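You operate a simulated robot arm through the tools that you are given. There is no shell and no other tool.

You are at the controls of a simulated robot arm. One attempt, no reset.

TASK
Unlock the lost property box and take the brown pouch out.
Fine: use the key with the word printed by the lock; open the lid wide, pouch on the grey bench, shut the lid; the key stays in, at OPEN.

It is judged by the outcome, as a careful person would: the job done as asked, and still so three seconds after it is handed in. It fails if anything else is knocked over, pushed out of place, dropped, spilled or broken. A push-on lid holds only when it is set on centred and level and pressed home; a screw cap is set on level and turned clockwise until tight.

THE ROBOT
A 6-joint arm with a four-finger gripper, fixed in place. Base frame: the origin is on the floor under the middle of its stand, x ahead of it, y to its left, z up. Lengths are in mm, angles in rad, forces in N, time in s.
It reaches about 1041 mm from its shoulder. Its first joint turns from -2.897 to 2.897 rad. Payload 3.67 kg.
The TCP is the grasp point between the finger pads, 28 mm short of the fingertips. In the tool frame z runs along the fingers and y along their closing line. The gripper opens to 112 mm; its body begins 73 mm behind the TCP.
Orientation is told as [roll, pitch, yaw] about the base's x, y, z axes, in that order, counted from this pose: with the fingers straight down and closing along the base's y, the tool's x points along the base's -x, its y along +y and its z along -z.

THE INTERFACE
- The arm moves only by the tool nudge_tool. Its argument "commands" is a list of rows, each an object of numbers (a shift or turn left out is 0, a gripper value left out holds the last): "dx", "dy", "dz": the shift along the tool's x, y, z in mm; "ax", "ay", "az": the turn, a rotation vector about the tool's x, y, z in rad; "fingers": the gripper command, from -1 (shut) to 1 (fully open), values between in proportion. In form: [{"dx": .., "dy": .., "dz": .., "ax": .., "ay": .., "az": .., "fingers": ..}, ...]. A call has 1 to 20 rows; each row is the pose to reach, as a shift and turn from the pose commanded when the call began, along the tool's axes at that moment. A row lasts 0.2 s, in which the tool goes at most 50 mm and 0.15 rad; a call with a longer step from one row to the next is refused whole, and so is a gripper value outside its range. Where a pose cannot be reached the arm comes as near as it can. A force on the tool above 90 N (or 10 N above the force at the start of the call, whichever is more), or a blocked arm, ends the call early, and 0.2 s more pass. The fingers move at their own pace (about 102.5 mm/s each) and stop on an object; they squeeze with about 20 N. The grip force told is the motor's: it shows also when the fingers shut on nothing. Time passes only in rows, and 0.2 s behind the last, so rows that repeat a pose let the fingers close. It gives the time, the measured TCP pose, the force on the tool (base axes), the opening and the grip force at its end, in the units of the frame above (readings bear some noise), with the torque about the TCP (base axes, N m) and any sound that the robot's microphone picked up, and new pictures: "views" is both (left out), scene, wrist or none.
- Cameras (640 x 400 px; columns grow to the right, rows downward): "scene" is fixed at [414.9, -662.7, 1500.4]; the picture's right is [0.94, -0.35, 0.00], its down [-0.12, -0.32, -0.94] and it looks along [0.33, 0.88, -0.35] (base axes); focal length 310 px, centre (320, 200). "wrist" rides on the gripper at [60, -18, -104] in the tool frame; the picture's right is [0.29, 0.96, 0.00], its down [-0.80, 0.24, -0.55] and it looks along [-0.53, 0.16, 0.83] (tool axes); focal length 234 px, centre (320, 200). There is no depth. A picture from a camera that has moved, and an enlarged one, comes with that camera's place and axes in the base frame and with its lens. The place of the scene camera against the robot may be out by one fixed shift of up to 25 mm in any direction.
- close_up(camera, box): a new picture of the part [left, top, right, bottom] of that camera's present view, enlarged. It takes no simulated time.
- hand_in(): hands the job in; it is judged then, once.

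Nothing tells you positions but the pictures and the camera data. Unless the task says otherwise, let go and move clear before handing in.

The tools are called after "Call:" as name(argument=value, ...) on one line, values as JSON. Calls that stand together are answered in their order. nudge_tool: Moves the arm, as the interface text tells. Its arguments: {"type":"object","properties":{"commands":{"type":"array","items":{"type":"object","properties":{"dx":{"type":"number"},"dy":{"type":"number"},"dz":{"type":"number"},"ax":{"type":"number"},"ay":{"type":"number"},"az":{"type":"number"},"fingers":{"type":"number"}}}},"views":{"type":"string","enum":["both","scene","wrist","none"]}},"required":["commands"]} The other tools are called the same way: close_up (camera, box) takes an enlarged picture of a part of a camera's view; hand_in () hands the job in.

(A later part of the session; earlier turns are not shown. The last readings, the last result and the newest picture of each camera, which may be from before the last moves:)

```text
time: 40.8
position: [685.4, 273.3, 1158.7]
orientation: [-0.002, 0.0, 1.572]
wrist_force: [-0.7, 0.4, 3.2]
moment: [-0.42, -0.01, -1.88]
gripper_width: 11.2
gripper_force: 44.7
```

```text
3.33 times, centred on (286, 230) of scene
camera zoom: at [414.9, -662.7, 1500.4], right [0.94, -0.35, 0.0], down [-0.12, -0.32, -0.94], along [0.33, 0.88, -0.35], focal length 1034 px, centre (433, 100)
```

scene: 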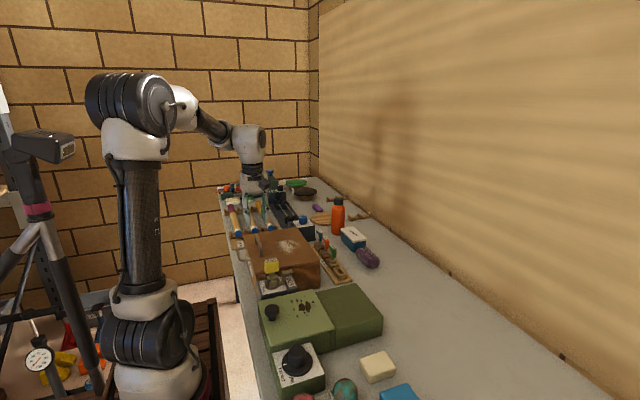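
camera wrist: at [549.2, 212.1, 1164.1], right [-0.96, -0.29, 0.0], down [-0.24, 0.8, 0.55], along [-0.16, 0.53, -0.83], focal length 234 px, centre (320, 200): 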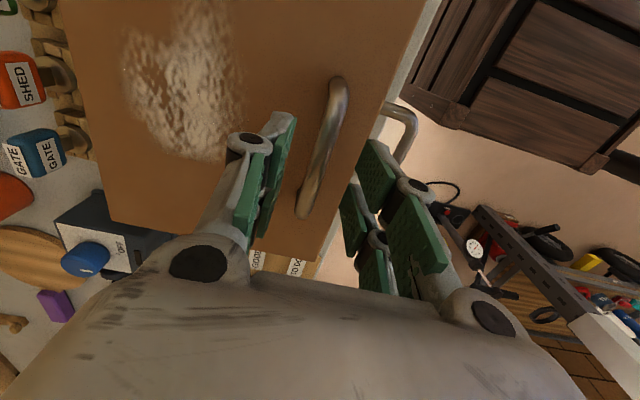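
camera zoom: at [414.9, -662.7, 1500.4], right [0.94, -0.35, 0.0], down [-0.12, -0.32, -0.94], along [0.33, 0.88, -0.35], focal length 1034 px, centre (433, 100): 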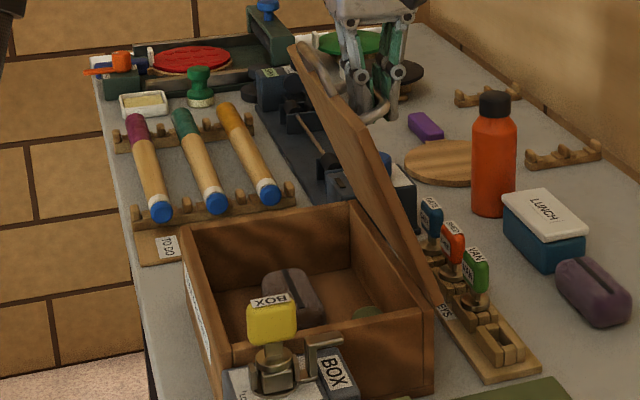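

Arc matches well now. From here I'll tilt the hand along with the lid (to keep finger clearance) while carrying it to near 85°.

Call:
nudge_tool(commands=[{"dy": -8.2, "dz": -0.5, "ax": -0.0436, "fingers": -1}, {"dy": -16.3, "dz": -0.6, "ax": -0.0873, "fingers": -1}, {"dy": -24.5, "dz": -0.4, "ax": -0.1309, "fingers": -1}, {"dy": -32.6, "dz": 0.2, "ax": -0.1745, "fingers": -1}, {"dy": -40.7, "dz": 1.1, "ax": -0.2182, "fingers": -1}, {"dy": -48.7, "dz": 2.4, "ax": -0.2618, "fingers": -1}, {"dy": -48.7, "dz": 2.4, "ax": -0.2618, "fingers": -1}], views="wrist")

Call:
close_up(camera="scene", box=[230, 150, 358, 290])

```text
time: 42.4
position: [731.6, 273.4, 1156.2]
orientation: [0.262, 0.0, 1.572]
wrist_force: [-1.1, 4.2, -6.2]
moment: [-0.87, 0.01, -1.71]
gripper_width: 11.1
gripper_force: 45.2
camera wrist: at [776.0, 213.8, 1251.4], right [-0.92, -0.29, 0.25], down [-0.09, 0.8, 0.6], along [-0.37, 0.53, -0.76], focal length 234 px, centre (320, 200)
```

wrist: 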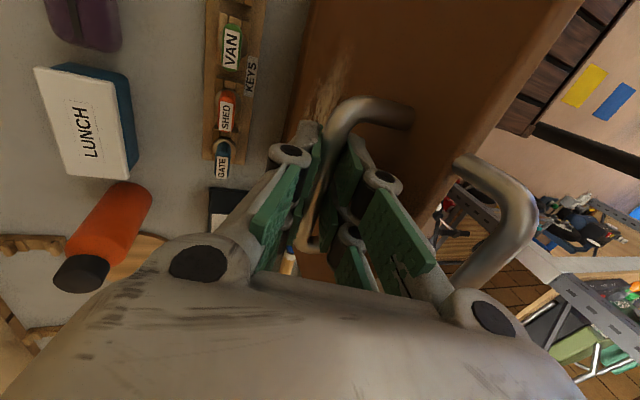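

```text
2.86 times, centred on (294, 220) of scene
camera zoom: at [414.9, -662.7, 1500.4], right [0.94, -0.35, 0.0], down [-0.12, -0.32, -0.94], along [0.33, 0.88, -0.35], focal length 886 px, centre (394, 143)
```

zoom: 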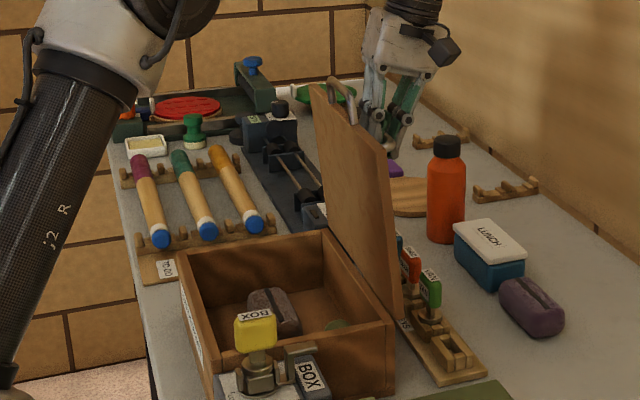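

Lid nearly vertical, forces small. Continuing past vertical, carefully, to about 96°.

Call:
nudge_tool(commands=[{"dy": -8.1, "dz": -0.5, "ax": -0.0436, "fingers": -1}, {"dy": -16.4, "dz": -0.7, "ax": -0.0873, "fingers": -1}, {"dy": -24.5, "dz": -0.4, "ax": -0.1309, "fingers": -1}, {"dy": -32.6, "dz": 0.2, "ax": -0.1745, "fingers": -1}, {"dy": -32.6, "dz": 0.2, "ax": -0.1745, "fingers": -1}], views="wrist")

Call:
close_up(camera="scene", box=[230, 150, 358, 290])

```text
time: 43.1
position: [739.5, 272.7, 1154.6]
orientation: [0.393, 0.004, 1.581]
wrist_force: [-62.1, -8.9, 10.5]
moment: [-0.53, 0.32, -1.93]
gripper_width: 11.6
gripper_force: 44.5
stopped in row 3: the force on the tool passed its limit at 100 N (the readings are from after the stop); the commanded pose is now the measured one
camera wrist: at [796.8, 214.9, 1243.6], right [-0.88, -0.3, 0.37], down [-0.02, 0.8, 0.6], along [-0.47, 0.52, -0.71], focal length 234 px, centre (320, 200)
```

wrist: 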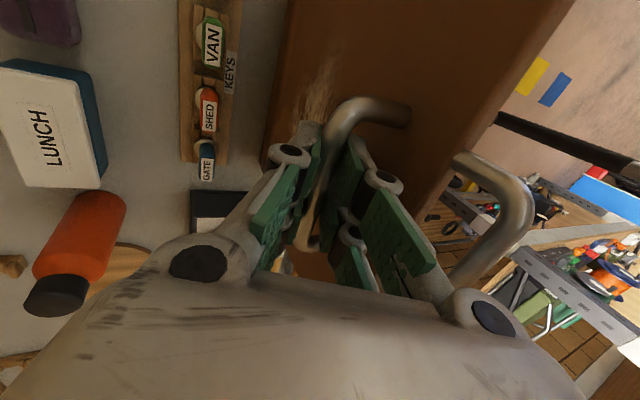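

```text
2.86 times, centred on (294, 220) of scene
camera zoom: at [414.9, -662.7, 1500.4], right [0.94, -0.35, 0.0], down [-0.12, -0.32, -0.94], along [0.33, 0.88, -0.35], focal length 886 px, centre (394, 143)
```

zoom: 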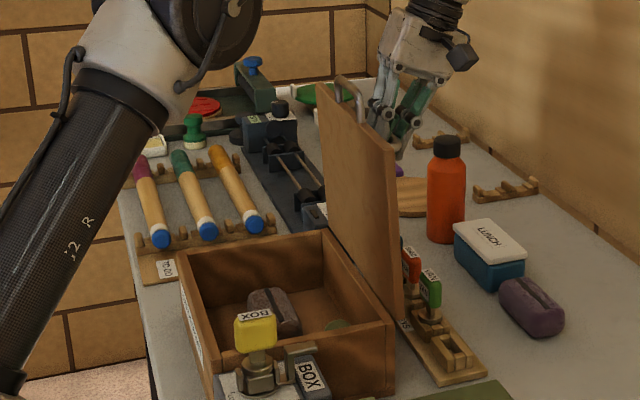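

The lid met resistance near vertical — likely its hinge stop. I'll relax the force and look closely at the lid angle.

Call:
nudge_tool(commands=[{"dy": 3, "fingers": -1}, {"dy": 5, "fingers": -1}, {"dy": 5, "fingers": -1}], views="wrist")

Call:
close_up(camera="scene", box=[320, 170, 400, 280])

Call:
close_up(camera="scene", box=[330, 160, 400, 220])

```text
time: 43.9
position: [739.1, 272.8, 1154.4]
orientation: [0.384, 0.003, 1.58]
wrist_force: [-36.5, 0.3, 12.7]
moment: [-1.66, 0.3, -1.58]
gripper_width: 11.4
gripper_force: 44.7
camera wrist: at [795.4, 214.7, 1244.2], right [-0.89, -0.29, 0.36], down [-0.02, 0.8, 0.6], along [-0.46, 0.52, -0.71], focal length 234 px, centre (320, 200)
```

wrist: 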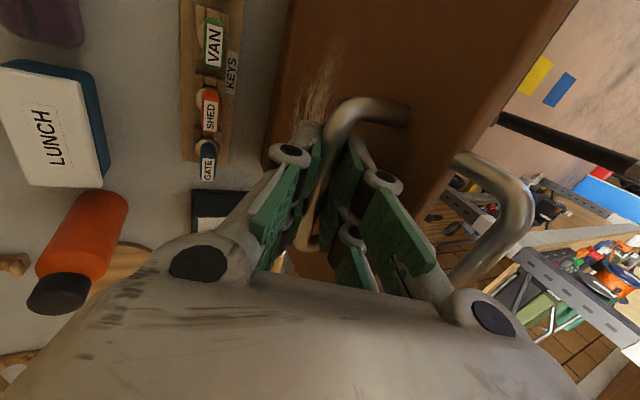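

```text
3.64 times, centred on (360, 225) of scene
camera zoom: at [414.9, -662.7, 1500.4], right [0.94, -0.35, 0.0], down [-0.12, -0.32, -0.94], along [0.33, 0.88, -0.35], focal length 1127 px, centre (174, 109)
```

zoom: 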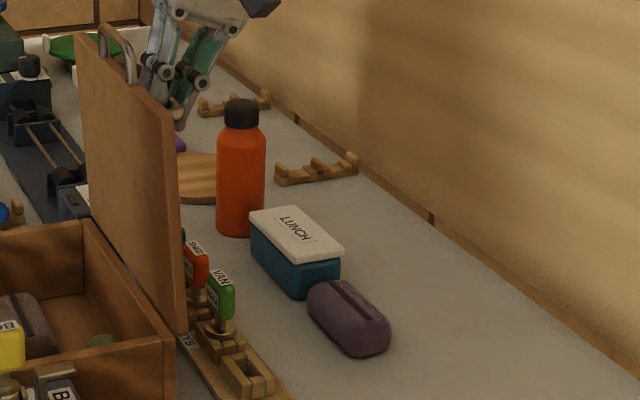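

```text
6.67 times, centred on (365, 190) of scene
camera zoom: at [414.9, -662.7, 1500.4], right [0.94, -0.35, 0.0], down [-0.12, -0.32, -0.94], along [0.33, 0.88, -0.35], focal length 2067 px, centre (20, 267)
```

zoom: 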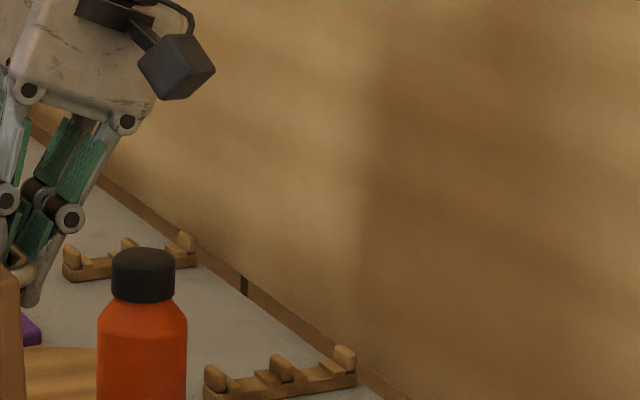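

Still 36 N; backing off more to zero the force.

Call:
nudge_tool(commands=[{"dy": 2, "fingers": -1}, {"dy": 4, "fingers": -1}, {"dy": 4, "fingers": -1}], views="none")

Call:
close_up(camera="scene", box=[300, 170, 364, 270])

```text
time: 44.7
position: [738.3, 273.0, 1155.1]
orientation: [0.383, 0.003, 1.578]
wrist_force: [2.4, 3.9, 8.5]
moment: [-0.67, -0.08, -2.01]
gripper_width: 11.2
gripper_force: 45.2
```

```text
4.00 times, centred on (332, 220) of scene
camera zoom: at [414.9, -662.7, 1500.4], right [0.94, -0.35, 0.0], down [-0.12, -0.32, -0.94], along [0.33, 0.88, -0.35], focal length 1240 px, centre (272, 120)
```

zoom: 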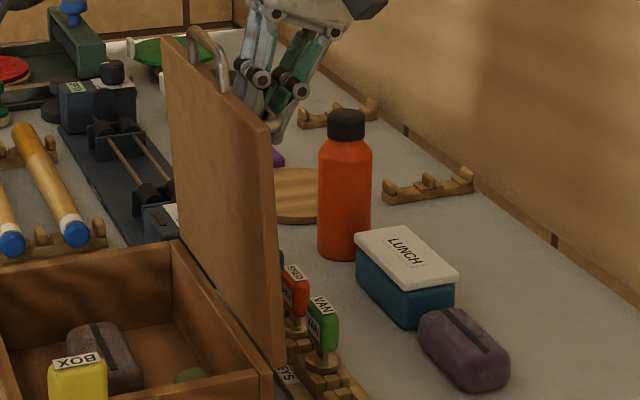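

Force is near zero with the lid at its stop, close to vertical. I'll loosen the fingers just slightly (bar stays captive) to test whether the lid stays by itself.

Call:
nudge_tool(commands=[{"fingers": -0.75}, {"fingers": -0.68}, {"fingers": -0.65}, {"fingers": -0.65}, {"fingers": -0.65}], views="wrist")

Call:
close_up(camera="scene", box=[300, 170, 364, 270])

Call:
close_up(camera="wrist", box=[230, 80, 430, 280])

```text
time: 45.9
position: [737.6, 272.4, 1154.9]
orientation: [0.387, 0.002, 1.58]
wrist_force: [0.9, 0.1, -0.2]
moment: [0.0, 0.03, 0.0]
gripper_width: 19.7
gripper_force: 0.0
camera wrist: at [793.5, 214.7, 1244.2], right [-0.89, -0.29, 0.36], down [-0.02, 0.8, 0.6], along [-0.47, 0.52, -0.71], focal length 234 px, centre (320, 200)
```

wrist: 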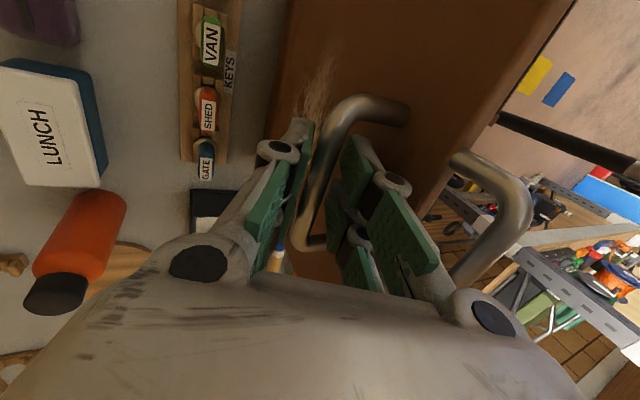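

```text
4.00 times, centred on (332, 220) of scene
camera zoom: at [414.9, -662.7, 1500.4], right [0.94, -0.35, 0.0], down [-0.12, -0.32, -0.94], along [0.33, 0.88, -0.35], focal length 1240 px, centre (272, 120)
```

zoom: 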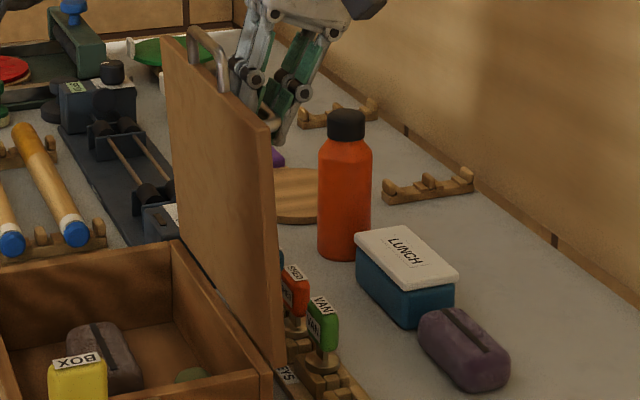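

```text
2.00 times, centred on (330, 180) of wrist
camera zoom: at [793.5, 214.7, 1244.2], right [-0.89, -0.29, 0.36], down [-0.02, 0.8, 0.6], along [-0.47, 0.52, -0.71], focal length 468 px, centre (300, 240)
```

zoom: 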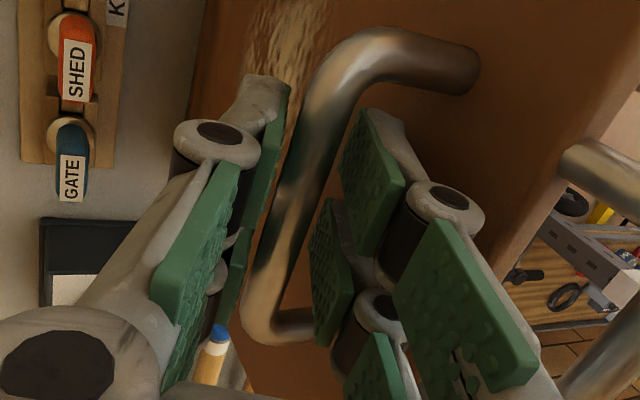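

The bar is loose between the fingers and the lid isn't falling. I'll wait a moment, then withdraw along the tool axis and re-check.

Call:
nudge_tool(commands=[{"fingers": -0.65}, {"fingers": -0.65}, {"fingers": -0.65}, {"dz": -5, "fingers": -0.65}, {"dz": -12, "fingers": -0.65}, {"dz": -12, "fingers": -0.65}], views="wrist")

Call:
close_up(camera="scene", box=[300, 170, 364, 270])

Call:
close_up(camera="wrist", box=[230, 80, 430, 280])

```text
time: 47.3
position: [742.9, 274.0, 1166.6]
orientation: [0.384, 0.002, 1.578]
wrist_force: [0.1, -0.9, -0.9]
moment: [0.01, -0.01, 0.0]
gripper_width: 19.6
gripper_force: 0.1
camera wrist: at [798.3, 215.1, 1255.2], right [-0.89, -0.29, 0.36], down [-0.02, 0.8, 0.6], along [-0.47, 0.52, -0.71], focal length 234 px, centre (320, 200)
```

wrist: 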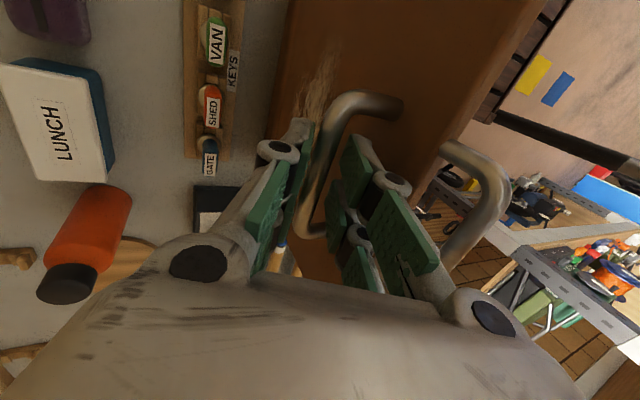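

```text
4.00 times, centred on (332, 220) of scene
camera zoom: at [414.9, -662.7, 1500.4], right [0.94, -0.35, 0.0], down [-0.12, -0.32, -0.94], along [0.33, 0.88, -0.35], focal length 1240 px, centre (272, 120)
```

zoom: 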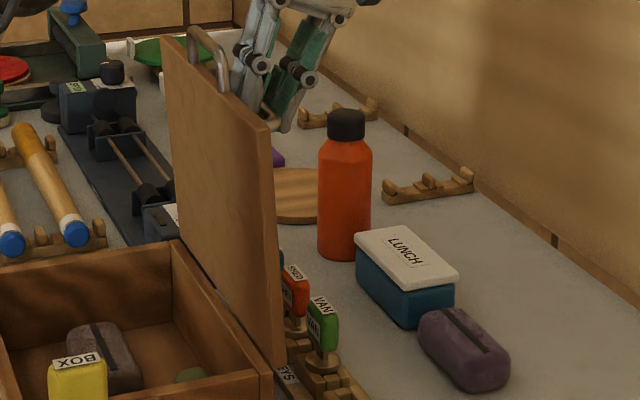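

```text
2.00 times, centred on (330, 180) of wrist
camera zoom: at [798.3, 215.1, 1255.2], right [-0.89, -0.29, 0.36], down [-0.02, 0.8, 0.6], along [-0.47, 0.52, -0.71], focal length 468 px, centre (300, 240)
```

zoom: 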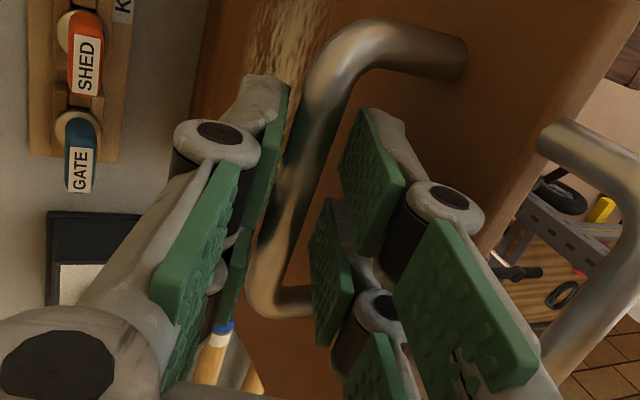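

The lid stays open. Withdrawing up and straightening the hand.

Call:
nudge_tool(commands=[{"dz": -30, "fingers": -0.65}, {"dz": -60, "fingers": -0.65}, {"dy": 10, "dz": -85, "ax": 0.1}, {"dy": 20, "dz": -110, "ax": 0.2}, {"dy": 30, "dz": -134, "ax": 0.3}, {"dy": 30, "dz": -134, "ax": 0.384}, {"dy": 30, "dz": -134, "ax": 0.384}], views="both")

```text
time: 48.9
position: [763.0, 275.8, 1301.9]
orientation: [-0.003, 0.002, 1.579]
wrist_force: [0.6, -0.8, -0.2]
moment: [-0.01, 0.0, -0.01]
gripper_width: 19.9
gripper_force: 0.0
out of reach, approached as far as the arm can: row 2, 3, 4, 5
camera wrist: at [782.7, 217.2, 1404.8], right [-0.96, -0.3, 0.0], down [-0.25, 0.8, 0.55], along [-0.16, 0.53, -0.83], focal length 234 px, centre (320, 200)
```

scene: 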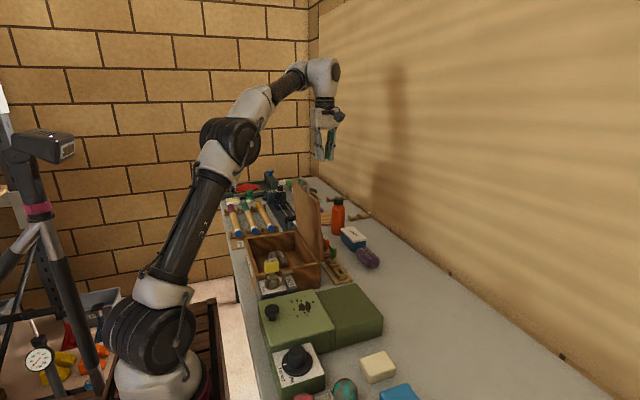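
wrist: 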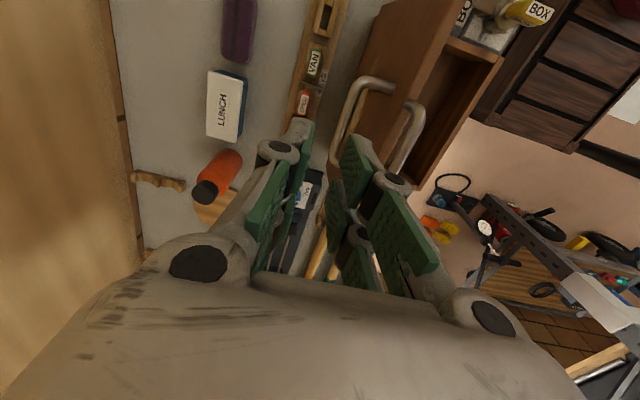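

Now moving back over the front of the box, turning the camera to look inside it.

Call:
nudge_tool(commands=[{"dx": 4, "dy": 26.6, "az": 0.1428, "fingers": 0}, {"dx": 8, "dy": 53.3, "az": 0.2856}, {"dx": 12, "dy": 80, "az": 0.4284}, {"dx": 16, "dy": 106.5, "az": 0.5712}, {"dx": 20, "dy": 133.2, "az": 0.714}, {"dx": 24.5, "dy": 160, "az": 0.8568}, {"dx": 28.6, "dy": 186.5, "az": 0.9996}, {"dx": 32.7, "dy": 213, "dz": 30, "az": 1.1424}, {"dx": 36.8, "dy": 240, "dz": 60, "az": 1.2852}, {"dx": 41, "dy": 266.4, "dz": 90, "az": 1.428}, {"dx": 45, "dy": 293, "dz": 120, "az": 1.575}, {"dx": 45, "dy": 293, "dz": 140, "az": 1.575}, {"dx": 45, "dy": 293, "dz": 140, "az": 1.575}], views="both")

Call:
close_up(camera="scene", box=[230, 160, 358, 300])

Call:
close_up(camera="wrist", box=[220, 60, 460, 260])

```text
time: 51.7
position: [469.7, 227.0, 1161.8]
orientation: [-0.002, 0.003, 0.004]
wrist_force: [-0.7, -0.1, -0.3]
moment: [0.02, 0.0, 0.0]
gripper_width: 55.8
gripper_force: 0.1
camera wrist: at [410.3, 210.2, 1266.4], right [-0.29, 0.96, 0.0], down [0.8, 0.24, 0.55], along [0.53, 0.16, -0.83], focal length 234 px, centre (320, 200)
```

scene: 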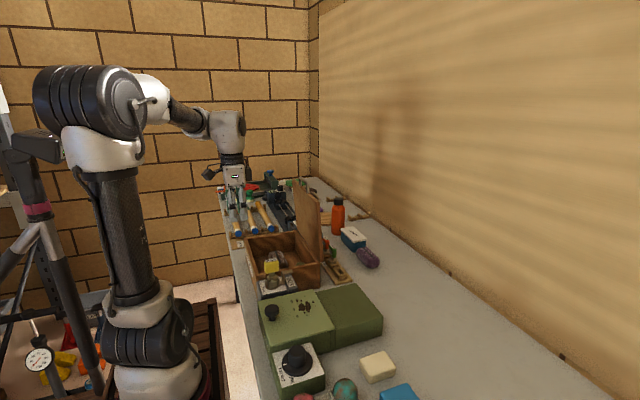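
wrist: 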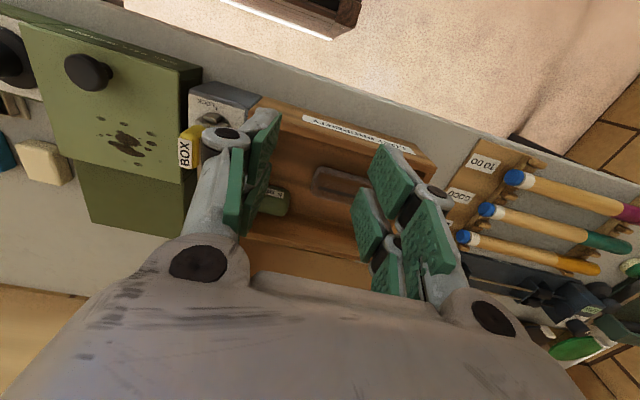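

```text
2.86 times, centred on (294, 230) of scene
camera zoom: at [414.9, -662.7, 1500.4], right [0.94, -0.35, 0.0], down [-0.12, -0.32, -0.94], along [0.33, 0.88, -0.35], focal length 886 px, centre (394, 114)
```

zoom: 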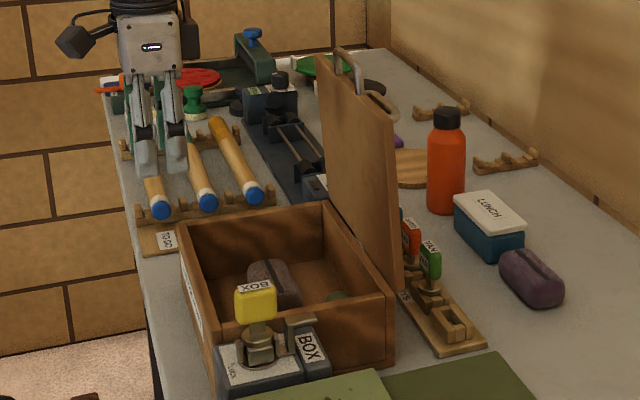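

```text
2.00 times, centred on (340, 160) of wrist
camera zoom: at [410.3, 210.2, 1266.4], right [-0.29, 0.96, 0.0], down [0.8, 0.24, 0.55], along [0.53, 0.16, -0.83], focal length 468 px, centre (280, 280)
```

zoom: 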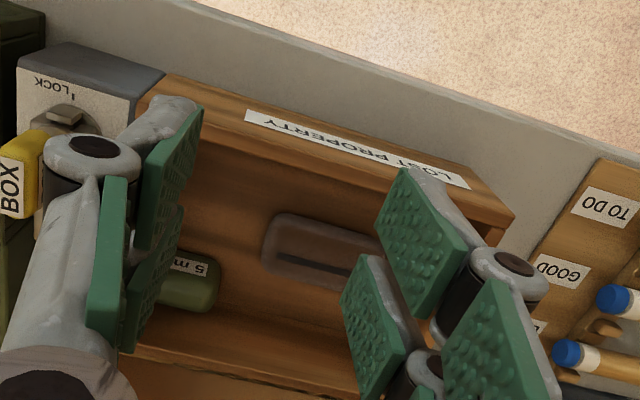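

Inside I see the brown pouch (long axis along y, near x≈590, y≈297) and a green tape measure. I'll go over the pouch with the hand turned to close across its width.

Call:
nudge_tool(commands=[{"dx": -11, "dy": 6.4, "az": -0.1428, "fingers": 0.4}, {"dx": -22, "dy": 12.7, "az": -0.2856}, {"dx": -33, "dy": 19, "az": -0.4284}, {"dx": -44, "dy": 25.5, "az": -0.5712}, {"dx": -55, "dy": 32, "az": -0.714}, {"dx": -66, "dy": 38, "az": -0.8568}, {"dx": -77, "dy": 44.5, "az": -0.9996}, {"dx": -88, "dy": 51, "az": -1.1424}, {"dx": -99, "dy": 57, "az": -1.2852}, {"dx": -110, "dy": 64, "dz": 10, "az": -1.428}, {"dx": -120, "dy": 70, "dz": 20, "az": -1.5708}, {"dx": -120, "dy": 70, "dz": 20, "az": -1.5708}], views="wrist")

Call:
close_up(camera="wrist", box=[220, 60, 460, 260])

```text
time: 54.3
position: [591.9, 296.1, 1142.1]
orientation: [0.001, 0.0, 1.576]
wrist_force: [0.5, 0.1, -0.5]
moment: [-0.01, 0.0, 0.0]
gripper_width: 78.7
gripper_force: 0.0
camera wrist: at [610.1, 238.2, 1245.3], right [-0.96, -0.29, 0.0], down [-0.24, 0.8, 0.55], along [-0.16, 0.53, -0.83], focal length 234 px, centre (320, 200)
```

wrist: 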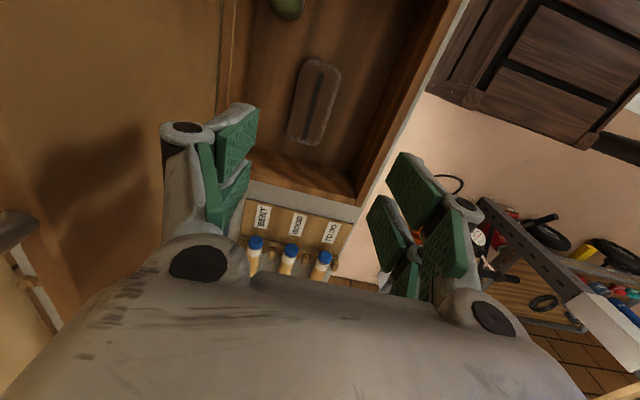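

```text
2.00 times, centred on (340, 160) of wrist
camera zoom: at [610.1, 238.2, 1245.3], right [-0.96, -0.29, 0.0], down [-0.24, 0.8, 0.55], along [-0.16, 0.53, -0.83], focal length 468 px, centre (280, 280)
```

zoom: 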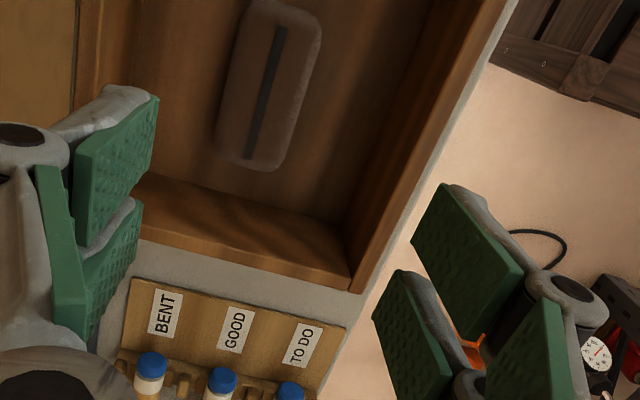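

Pouch top is about z≈935, centre ≈(597,304). I'll zoom for its exact orientation.

Call:
close_up(camera="wrist", box=[260, 50, 380, 150])

Call:
close_up(camera="scene", box=[250, 225, 330, 285])

```text
4.00 times, centred on (320, 100) of wrist
camera zoom: at [610.1, 238.2, 1245.3], right [-0.96, -0.29, 0.0], down [-0.24, 0.8, 0.55], along [-0.16, 0.53, -0.83], focal length 937 px, centre (320, 600)
```

zoom: 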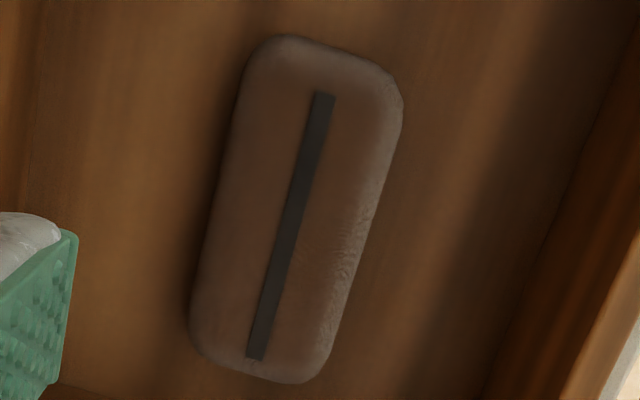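

```text
6.67 times, centred on (290, 255) of scene
camera zoom: at [414.9, -662.7, 1500.4], right [0.94, -0.35, 0.0], down [-0.12, -0.32, -0.94], along [0.33, 0.88, -0.35], focal length 2067 px, centre (520, -167)
```

zoom: 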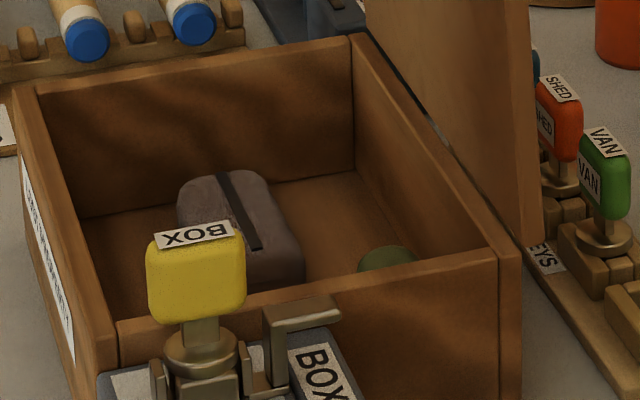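

The pouch is about 100×48 mm, aligned with y, centre ≈(599, 307). Descending to just above it.

Call:
nudge_tool(commands=[{"dx": -5, "dy": -4, "dz": 30, "fingers": 0.4}, {"dx": -11, "dy": -7.4, "dz": 65}, {"dx": -11, "dy": -7.4, "dz": 100}, {"dx": -11, "dy": -7.4, "dz": 130}, {"dx": -11, "dy": -7.4, "dz": 152}, {"dx": -11, "dy": -7.4, "dz": 152}], views="wrist")

Call:
close_up(camera="wrist", box=[200, 60, 440, 260])

Call:
close_up(camera="scene", box=[240, 190, 352, 290])

```text
time: 55.7
position: [597.4, 306.4, 987.8]
orientation: [0.001, 0.004, 1.574]
wrist_force: [0.3, -0.6, 0.4]
moment: [0.02, 0.02, 0.0]
gripper_width: 78.4
gripper_force: 0.1
camera wrist: at [615.9, 248.6, 1092.0], right [-0.96, -0.29, 0.0], down [-0.24, 0.8, 0.55], along [-0.16, 0.53, -0.83], focal length 234 px, centre (320, 200)
```

wrist: 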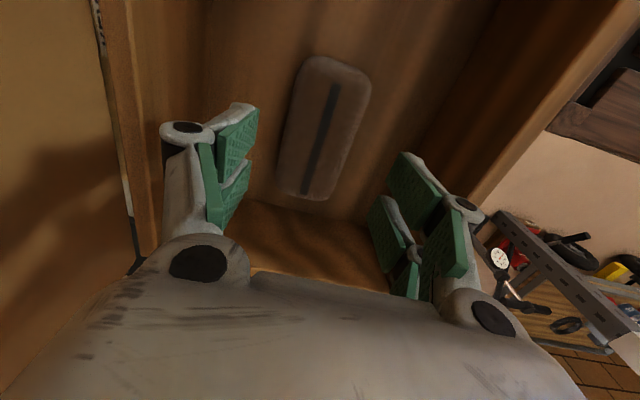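

```text
2.00 times, centred on (320, 160) of wrist
camera zoom: at [615.9, 248.6, 1092.0], right [-0.96, -0.29, 0.0], down [-0.24, 0.8, 0.55], along [-0.16, 0.53, -0.83], focal length 468 px, centre (320, 280)
```

zoom: 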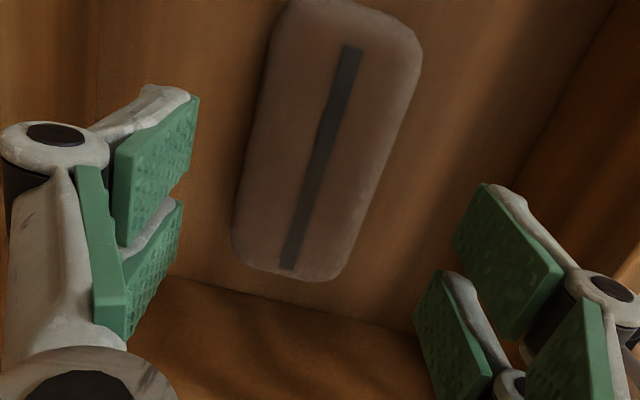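

```text
4.00 times, centred on (296, 240) of scene
camera zoom: at [414.9, -662.7, 1500.4], right [0.94, -0.35, 0.0], down [-0.12, -0.32, -0.94], along [0.33, 0.88, -0.35], focal length 1240 px, centre (416, 40)
```

zoom: 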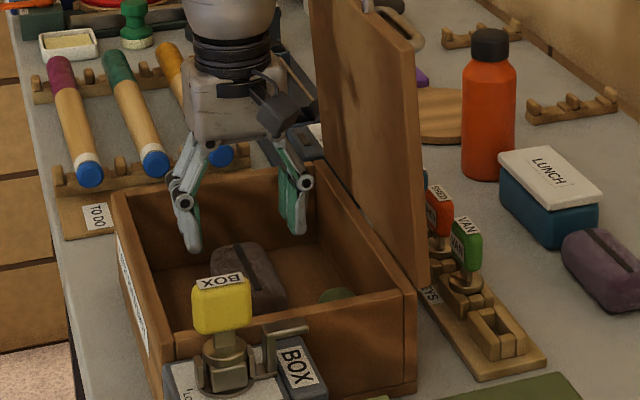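

Well centred (shift +2 mm x). Lowering around the pouch, keeping tips ~10 mm above the box floor.

Call:
nudge_tool(commands=[{"dy": -2, "dz": 20, "fingers": 0.4}, {"dy": -2, "dz": 40, "fingers": 0.4}, {"dy": -2, "dz": 58, "fingers": 0.4}, {"dy": -2, "dz": 58, "fingers": 0.4}], views="wrist")

Call:
close_up(camera="scene", box=[240, 190, 352, 290])

```text
time: 56.7
position: [599.2, 308.8, 929.9]
orientation: [0.002, 0.001, 1.574]
wrist_force: [-0.2, 0.1, 0.4]
moment: [-0.01, 0.02, 0.01]
gripper_width: 78.4
gripper_force: 0.1
camera wrist: at [618.1, 249.6, 1034.1], right [-0.96, -0.29, 0.0], down [-0.24, 0.8, 0.55], along [-0.16, 0.53, -0.83], focal length 234 px, centre (320, 200)
```

wrist: 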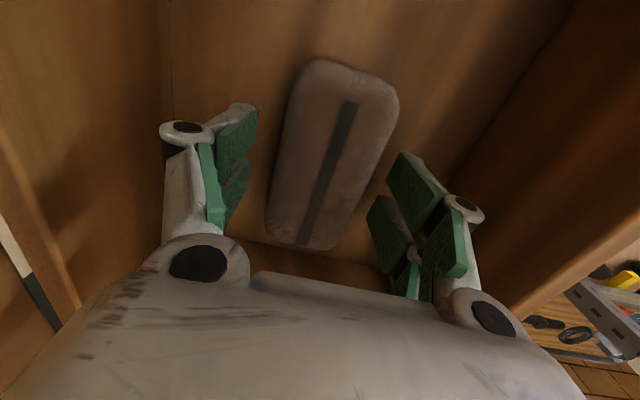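

```text
4.00 times, centred on (296, 240) of scene
camera zoom: at [414.9, -662.7, 1500.4], right [0.94, -0.35, 0.0], down [-0.12, -0.32, -0.94], along [0.33, 0.88, -0.35], focal length 1240 px, centre (416, 40)
```

zoom: 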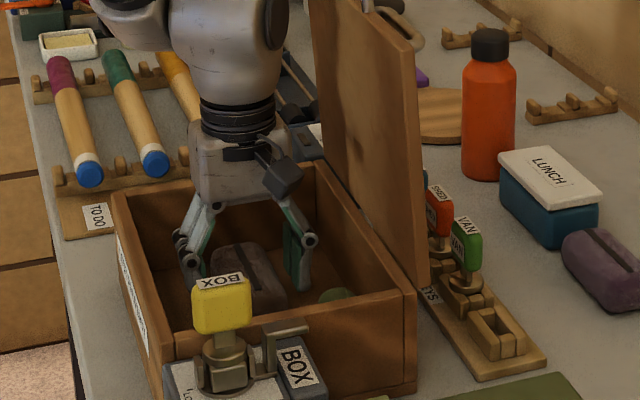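

Pouch centred between the pads. Closing on it.

Call:
nudge_tool(commands=[{"fingers": 0.1}, {"fingers": -0.1}, {"fingers": -0.5}, {"fingers": -1}, {"fingers": -1}, {"fingers": -1}], views="wrist")

```text
time: 58.1
position: [600.4, 308.6, 929.3]
orientation: [0.002, 0.001, 1.573]
wrist_force: [-0.5, 0.1, 0.5]
moment: [0.0, 0.05, -0.01]
gripper_width: 51.6
gripper_force: 20.0
camera wrist: at [618.0, 249.7, 1034.3], right [-0.96, -0.29, 0.0], down [-0.24, 0.8, 0.55], along [-0.16, 0.53, -0.83], focal length 234 px, centre (320, 200)
```

wrist: 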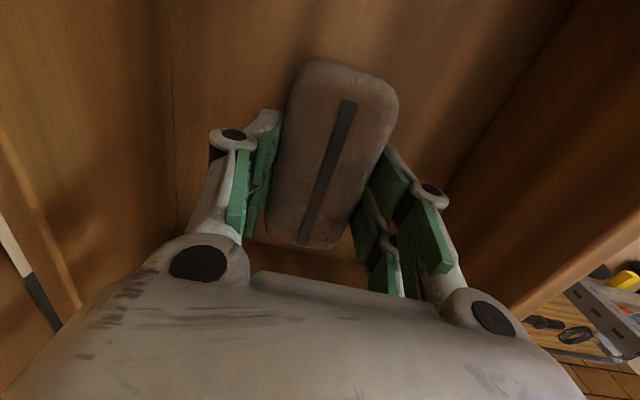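

Gripped (51.6 mm, 20 N). Lifting straight up.

Call:
nudge_tool(commands=[{"dz": -8, "fingers": -1}, {"dz": -20, "fingers": -1}, {"dz": -40, "fingers": -1}, {"dz": -65, "fingers": -1}, {"dz": -95, "fingers": -1}, {"dz": -125, "fingers": -1}, {"dz": -155, "fingers": -1}, {"dz": -185, "fingers": -1}, {"dz": -185, "fingers": -1}], views="both")

Call:
close_up(camera="scene", box=[230, 160, 358, 300])

```text
time: 60.1
position: [601.7, 306.7, 1116.9]
orientation: [0.003, 0.003, 1.573]
wrist_force: [-0.5, 0.5, -0.9]
moment: [0.0, 0.01, 0.02]
gripper_width: 51.6
gripper_force: 20.2
camera wrist: at [619.7, 248.4, 1221.9], right [-0.96, -0.29, 0.0], down [-0.24, 0.8, 0.55], along [-0.16, 0.53, -0.83], focal length 234 px, centre (320, 200)
```

scene: 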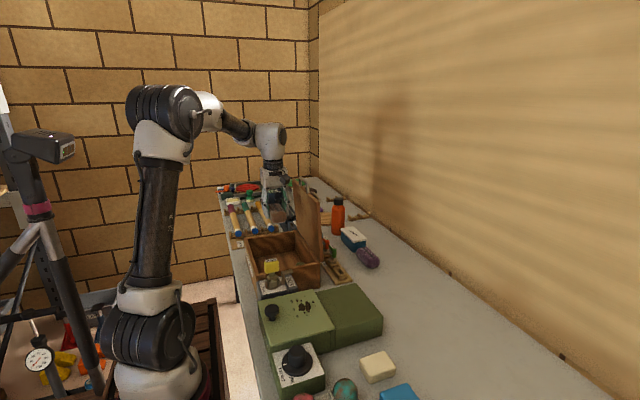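
wrist: 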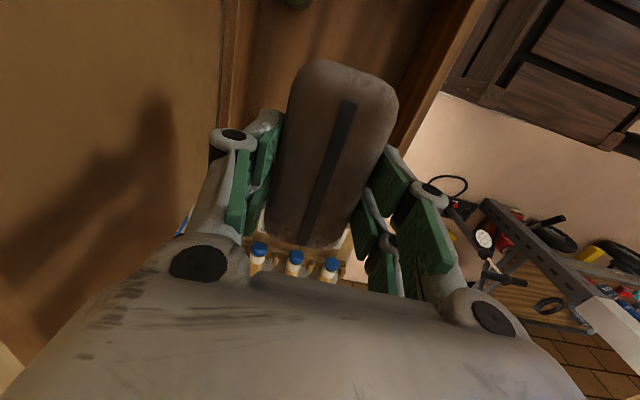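

```text
2.86 times, centred on (294, 230) of scene
camera zoom: at [414.9, -662.7, 1500.4], right [0.94, -0.35, 0.0], down [-0.12, -0.32, -0.94], along [0.33, 0.88, -0.35], focal length 886 px, centre (394, 114)
```

zoom: 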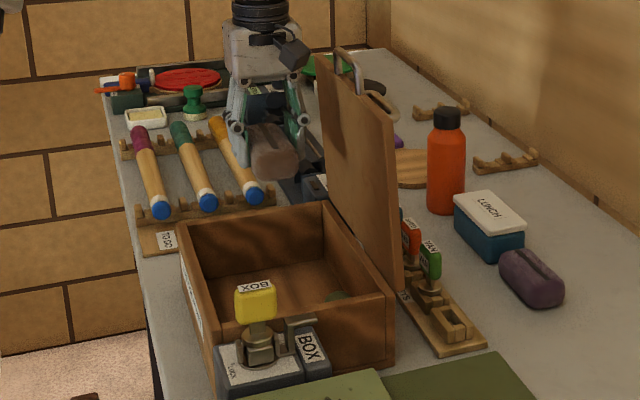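

Pouch is clear of the box. I'll carry it toward −y around the end of the open lid, then rearward to the free bench area near (870, 75).

Call:
nudge_tool(commands=[{"dx": 35, "fingers": -1}, {"dx": 75, "fingers": -1}, {"dx": 115, "fingers": -1}, {"dx": 155, "fingers": -1}, {"dx": 195, "fingers": -1}, {"dx": 235, "fingers": -1}, {"dx": 262, "fingers": -1}, {"dx": 265, "dy": -30, "fingers": -1}, {"dx": 265, "dy": -70, "fingers": -1}, {"dx": 265, "dy": -110, "fingers": -1}, {"dx": 265, "dy": -150, "fingers": -1}, {"dx": 260, "dy": -190, "fingers": -1}, {"dx": 250, "dy": -230, "fingers": -1}, {"dx": 240, "dy": -265, "fingers": -1}, {"dx": 240, "dy": -265, "fingers": -1}], views="both")

```text
time: 63.3
position: [867.0, 66.7, 1116.6]
orientation: [0.002, 0.002, 1.574]
wrist_force: [-0.2, -0.4, 0.4]
moment: [-0.01, -0.02, 0.03]
gripper_width: 51.6
gripper_force: 20.7
camera wrist: at [884.5, 8.7, 1220.2], right [-0.96, -0.29, 0.0], down [-0.24, 0.8, 0.55], along [-0.16, 0.53, -0.83], focal length 234 px, centre (320, 200)
```

scene: 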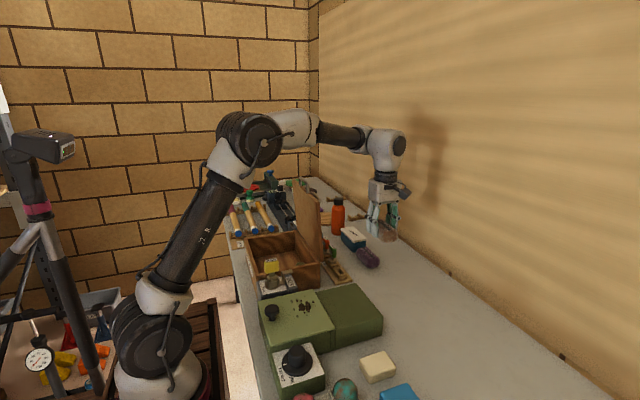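
wrist: 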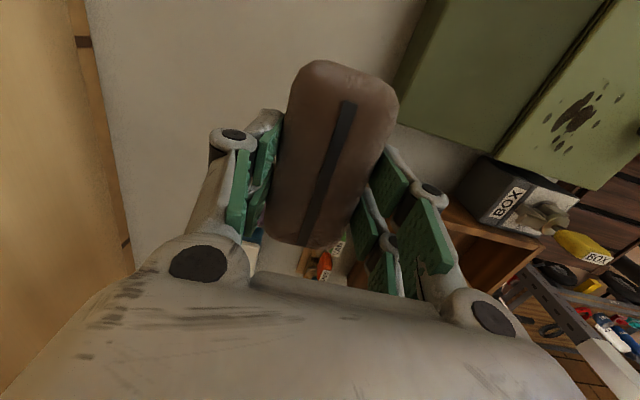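

Bench below is clear. Lowering the pouch.

Call:
nudge_tool(commands=[{"dz": 40, "fingers": -1}, {"dz": 80, "fingers": -1}, {"dz": 115, "fingers": -1}, {"dz": 145, "fingers": -1}, {"dz": 165, "fingers": -1}, {"dz": 165, "fingers": -1}], views="both")

Call:
close_up(camera="scene", box=[330, 200, 442, 300])

```text
time: 64.7
position: [866.2, 67.7, 952.8]
orientation: [0.001, 0.002, 1.574]
wrist_force: [0.4, -0.4, -0.3]
moment: [0.0, -0.02, 0.0]
gripper_width: 51.8
gripper_force: 19.5
camera wrist: at [884.7, 9.5, 1056.3], right [-0.96, -0.29, 0.0], down [-0.24, 0.8, 0.55], along [-0.16, 0.53, -0.83], focal length 234 px, centre (320, 200)
```

scene: 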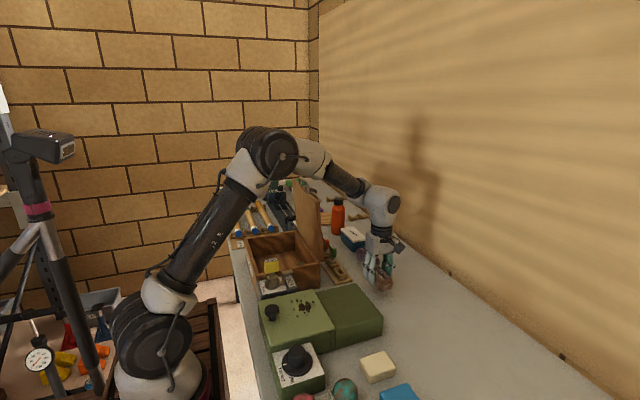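
wrist: 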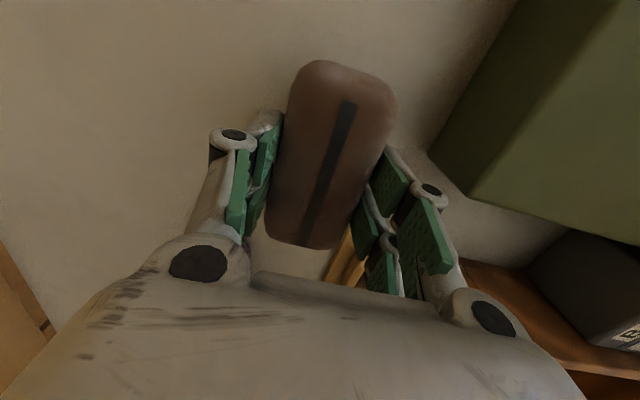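

```text
4.00 times, centred on (386, 250) of scene
camera zoom: at [414.9, -662.7, 1500.4], right [0.94, -0.35, 0.0], down [-0.12, -0.32, -0.94], along [0.33, 0.88, -0.35], focal length 1240 px, centre (56, 0)
```

zoom: 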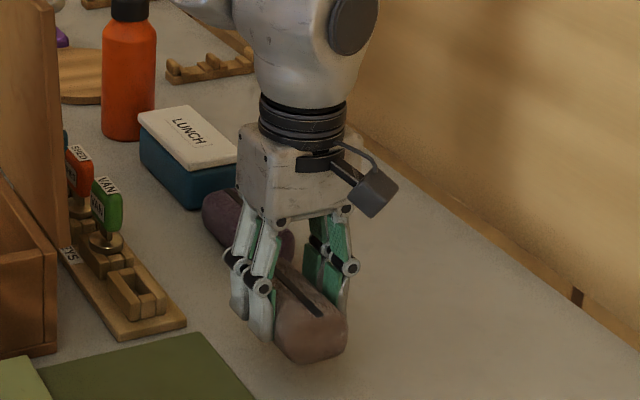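

Clear all round. Lowering in small steps to feel contact with the bench.

Call:
nudge_tool(commands=[{"dz": 5, "fingers": -1}, {"dz": 10, "fingers": -1}, {"dz": 15, "fingers": -1}, {"dz": 18, "fingers": -1}, {"dz": 18, "fingers": -1}], views="none")

Call:
close_up(camera="scene", box=[350, 240, 430, 300])

```text
time: 65.9
position: [867.0, 67.9, 933.8]
orientation: [0.001, 0.002, 1.572]
wrist_force: [-0.6, -0.2, -1.1]
moment: [-0.02, -0.02, -0.02]
gripper_width: 51.2
gripper_force: 19.7
```

```text
6.67 times, centred on (390, 270) of scene
camera zoom: at [414.9, -662.7, 1500.4], right [0.94, -0.35, 0.0], down [-0.12, -0.32, -0.94], along [0.33, 0.88, -0.35], focal length 2067 px, centre (-147, -267)
```

zoom: 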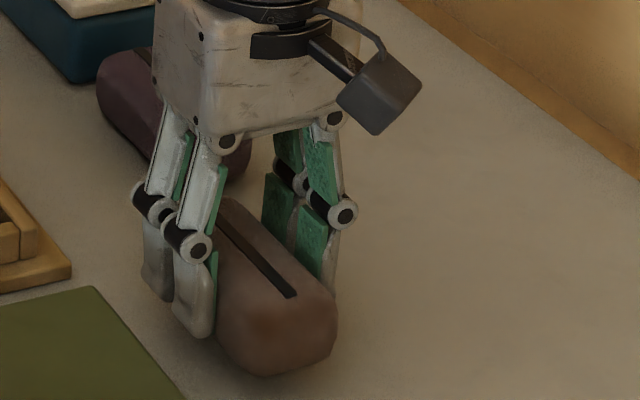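

Call:
nudge_tool(commands=[{"dz": 2.5, "fingers": -1}, {"dz": 5, "fingers": -1}, {"dz": 7, "fingers": -1}, {"dz": 7, "fingers": -1}], views="none")

Call:
close_up(camera="scene", box=[350, 240, 430, 300])

```text
time: 66.9
position: [867.6, 68.3, 926.6]
orientation: [0.001, 0.001, 1.573]
wrist_force: [0.3, -0.2, -0.8]
moment: [-0.02, -0.04, -0.03]
gripper_width: 51.7
gripper_force: 20.1
```

```text
6.67 times, centred on (390, 270) of scene
camera zoom: at [414.9, -662.7, 1500.4], right [0.94, -0.35, 0.0], down [-0.12, -0.32, -0.94], along [0.33, 0.88, -0.35], focal length 2067 px, centre (-147, -267)
```

zoom: 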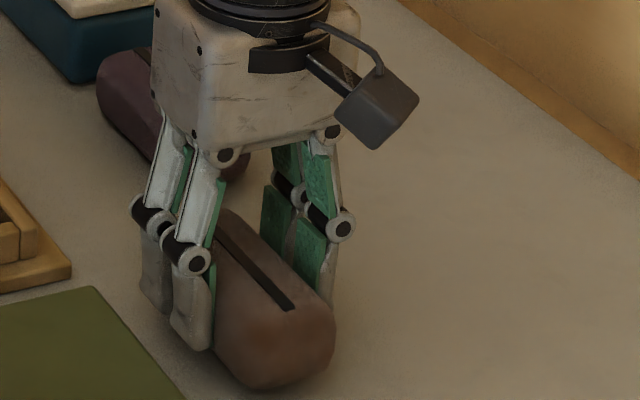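

Call:
nudge_tool(commands=[{"dz": 2, "fingers": -1}, {"dz": 4, "fingers": -1}, {"dz": 5, "fingers": -1}, {"dz": 5, "fingers": -1}], views="none")

Call:
close_up(camera="scene", box=[350, 240, 430, 300])

```text
time: 67.9
position: [867.5, 66.2, 921.6]
orientation: [0.002, 0.002, 1.574]
wrist_force: [-0.4, -0.1, -1.1]
moment: [0.03, 0.0, 0.01]
gripper_width: 51.7
gripper_force: 20.3
```

```text
6.67 times, centred on (390, 270) of scene
camera zoom: at [414.9, -662.7, 1500.4], right [0.94, -0.35, 0.0], down [-0.12, -0.32, -0.94], along [0.33, 0.88, -0.35], focal length 2067 px, centre (-147, -267)
```

zoom: 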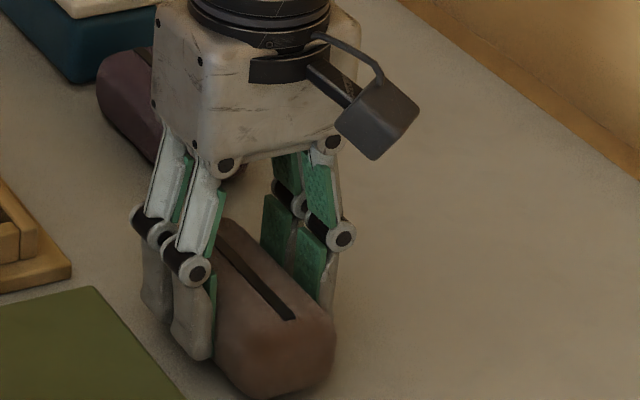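

Call:
nudge_tool(commands=[{"dz": 2, "fingers": -1}, {"dz": 3.5, "fingers": -1}, {"dz": 3.5, "fingers": -1}], views="none")

Call:
close_up(camera="scene", box=[360, 260, 424, 304])

```text
time: 68.7
position: [867.4, 66.8, 918.7]
orientation: [0.001, 0.001, 1.575]
wrist_force: [0.6, 0.3, 2.9]
moment: [-0.03, 0.06, -0.04]
gripper_width: 51.7
gripper_force: 19.9
```

```text
9.09 times, centred on (392, 282) of scene
camera zoom: at [414.9, -662.7, 1500.4], right [0.94, -0.35, 0.0], down [-0.12, -0.32, -0.94], along [0.33, 0.88, -0.35], focal length 2818 px, centre (-334, -546)
```

zoom: 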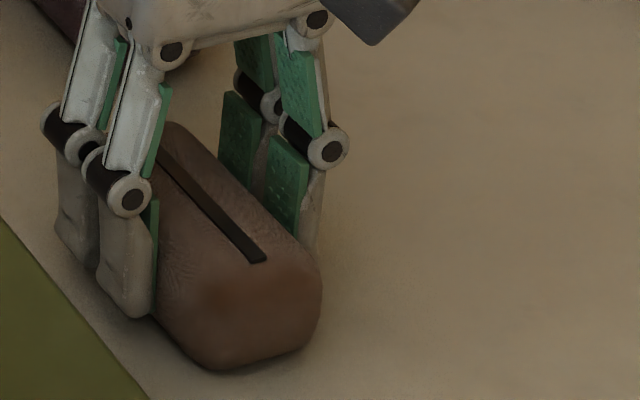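

Contact is starting (+3 N). One more millimetre, then release gently.

Call:
nudge_tool(commands=[{"dz": 0.6, "fingers": -1}, {"dz": 0.6, "fingers": -1}], views="none")

```text
time: 69.3
position: [866.3, 68.6, 918.2]
orientation: [0.001, 0.0, 1.573]
wrist_force: [0.2, -1.0, 10.7]
moment: [-0.08, 0.1, 0.02]
gripper_width: 51.5
gripper_force: 19.8
```

Resting on the bench. Releasing and withdrawing upward.

Call:
nudge_tool(commands=[{"fingers": -0.05}, {"fingers": 0.1}, {"fingers": 0.25}, {"fingers": 0.25}, {"dz": -20, "fingers": 0.25}, {"dz": -50, "fingers": 0.25}, {"dz": -90, "fingers": 0.25}, {"dz": -130, "fingers": 0.25}, {"dz": -170, "fingers": 0.25}, {"dz": -200, "fingers": 0.25}, {"dz": -200, "fingers": 0.25}], views="both")

Call:
close_up(camera="scene", box=[240, 180, 432, 310])

```text
time: 71.7
position: [866.5, 69.1, 1119.1]
orientation: [0.001, 0.001, 1.574]
wrist_force: [-0.2, -0.5, -0.1]
moment: [0.0, 0.05, -0.01]
gripper_width: 70.0
gripper_force: 0.1
camera wrist: at [884.4, 10.6, 1222.9], right [-0.96, -0.29, 0.0], down [-0.24, 0.8, 0.55], along [-0.16, 0.53, -0.83], focal length 234 px, centre (320, 200)
```

scene: 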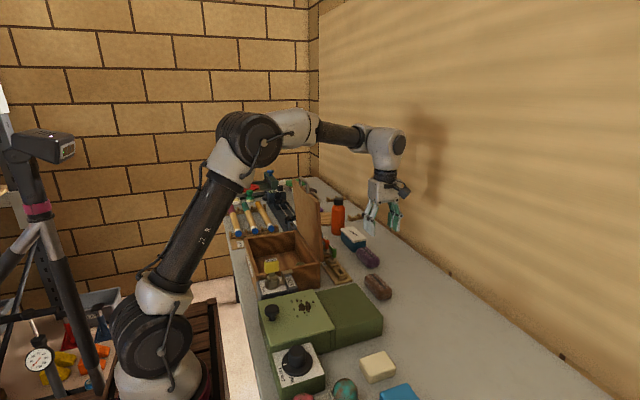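
wrist: 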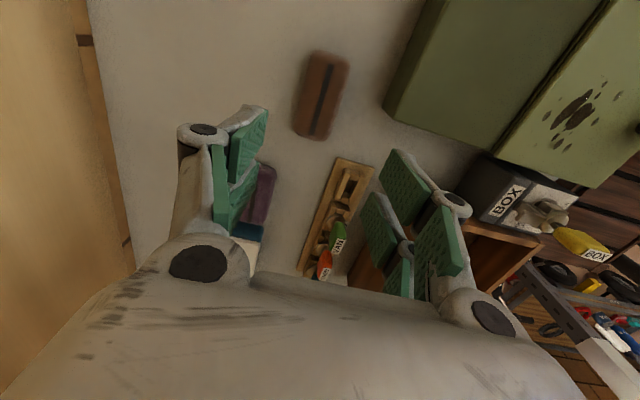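

```text
3.08 times, centred on (336, 245) of scene
camera zoom: at [414.9, -662.7, 1500.4], right [0.94, -0.35, 0.0], down [-0.12, -0.32, -0.94], along [0.33, 0.88, -0.35], focal length 954 px, centre (271, 62)
```

zoom: 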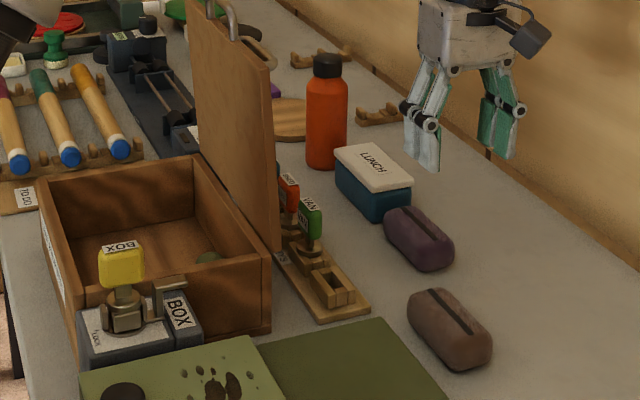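

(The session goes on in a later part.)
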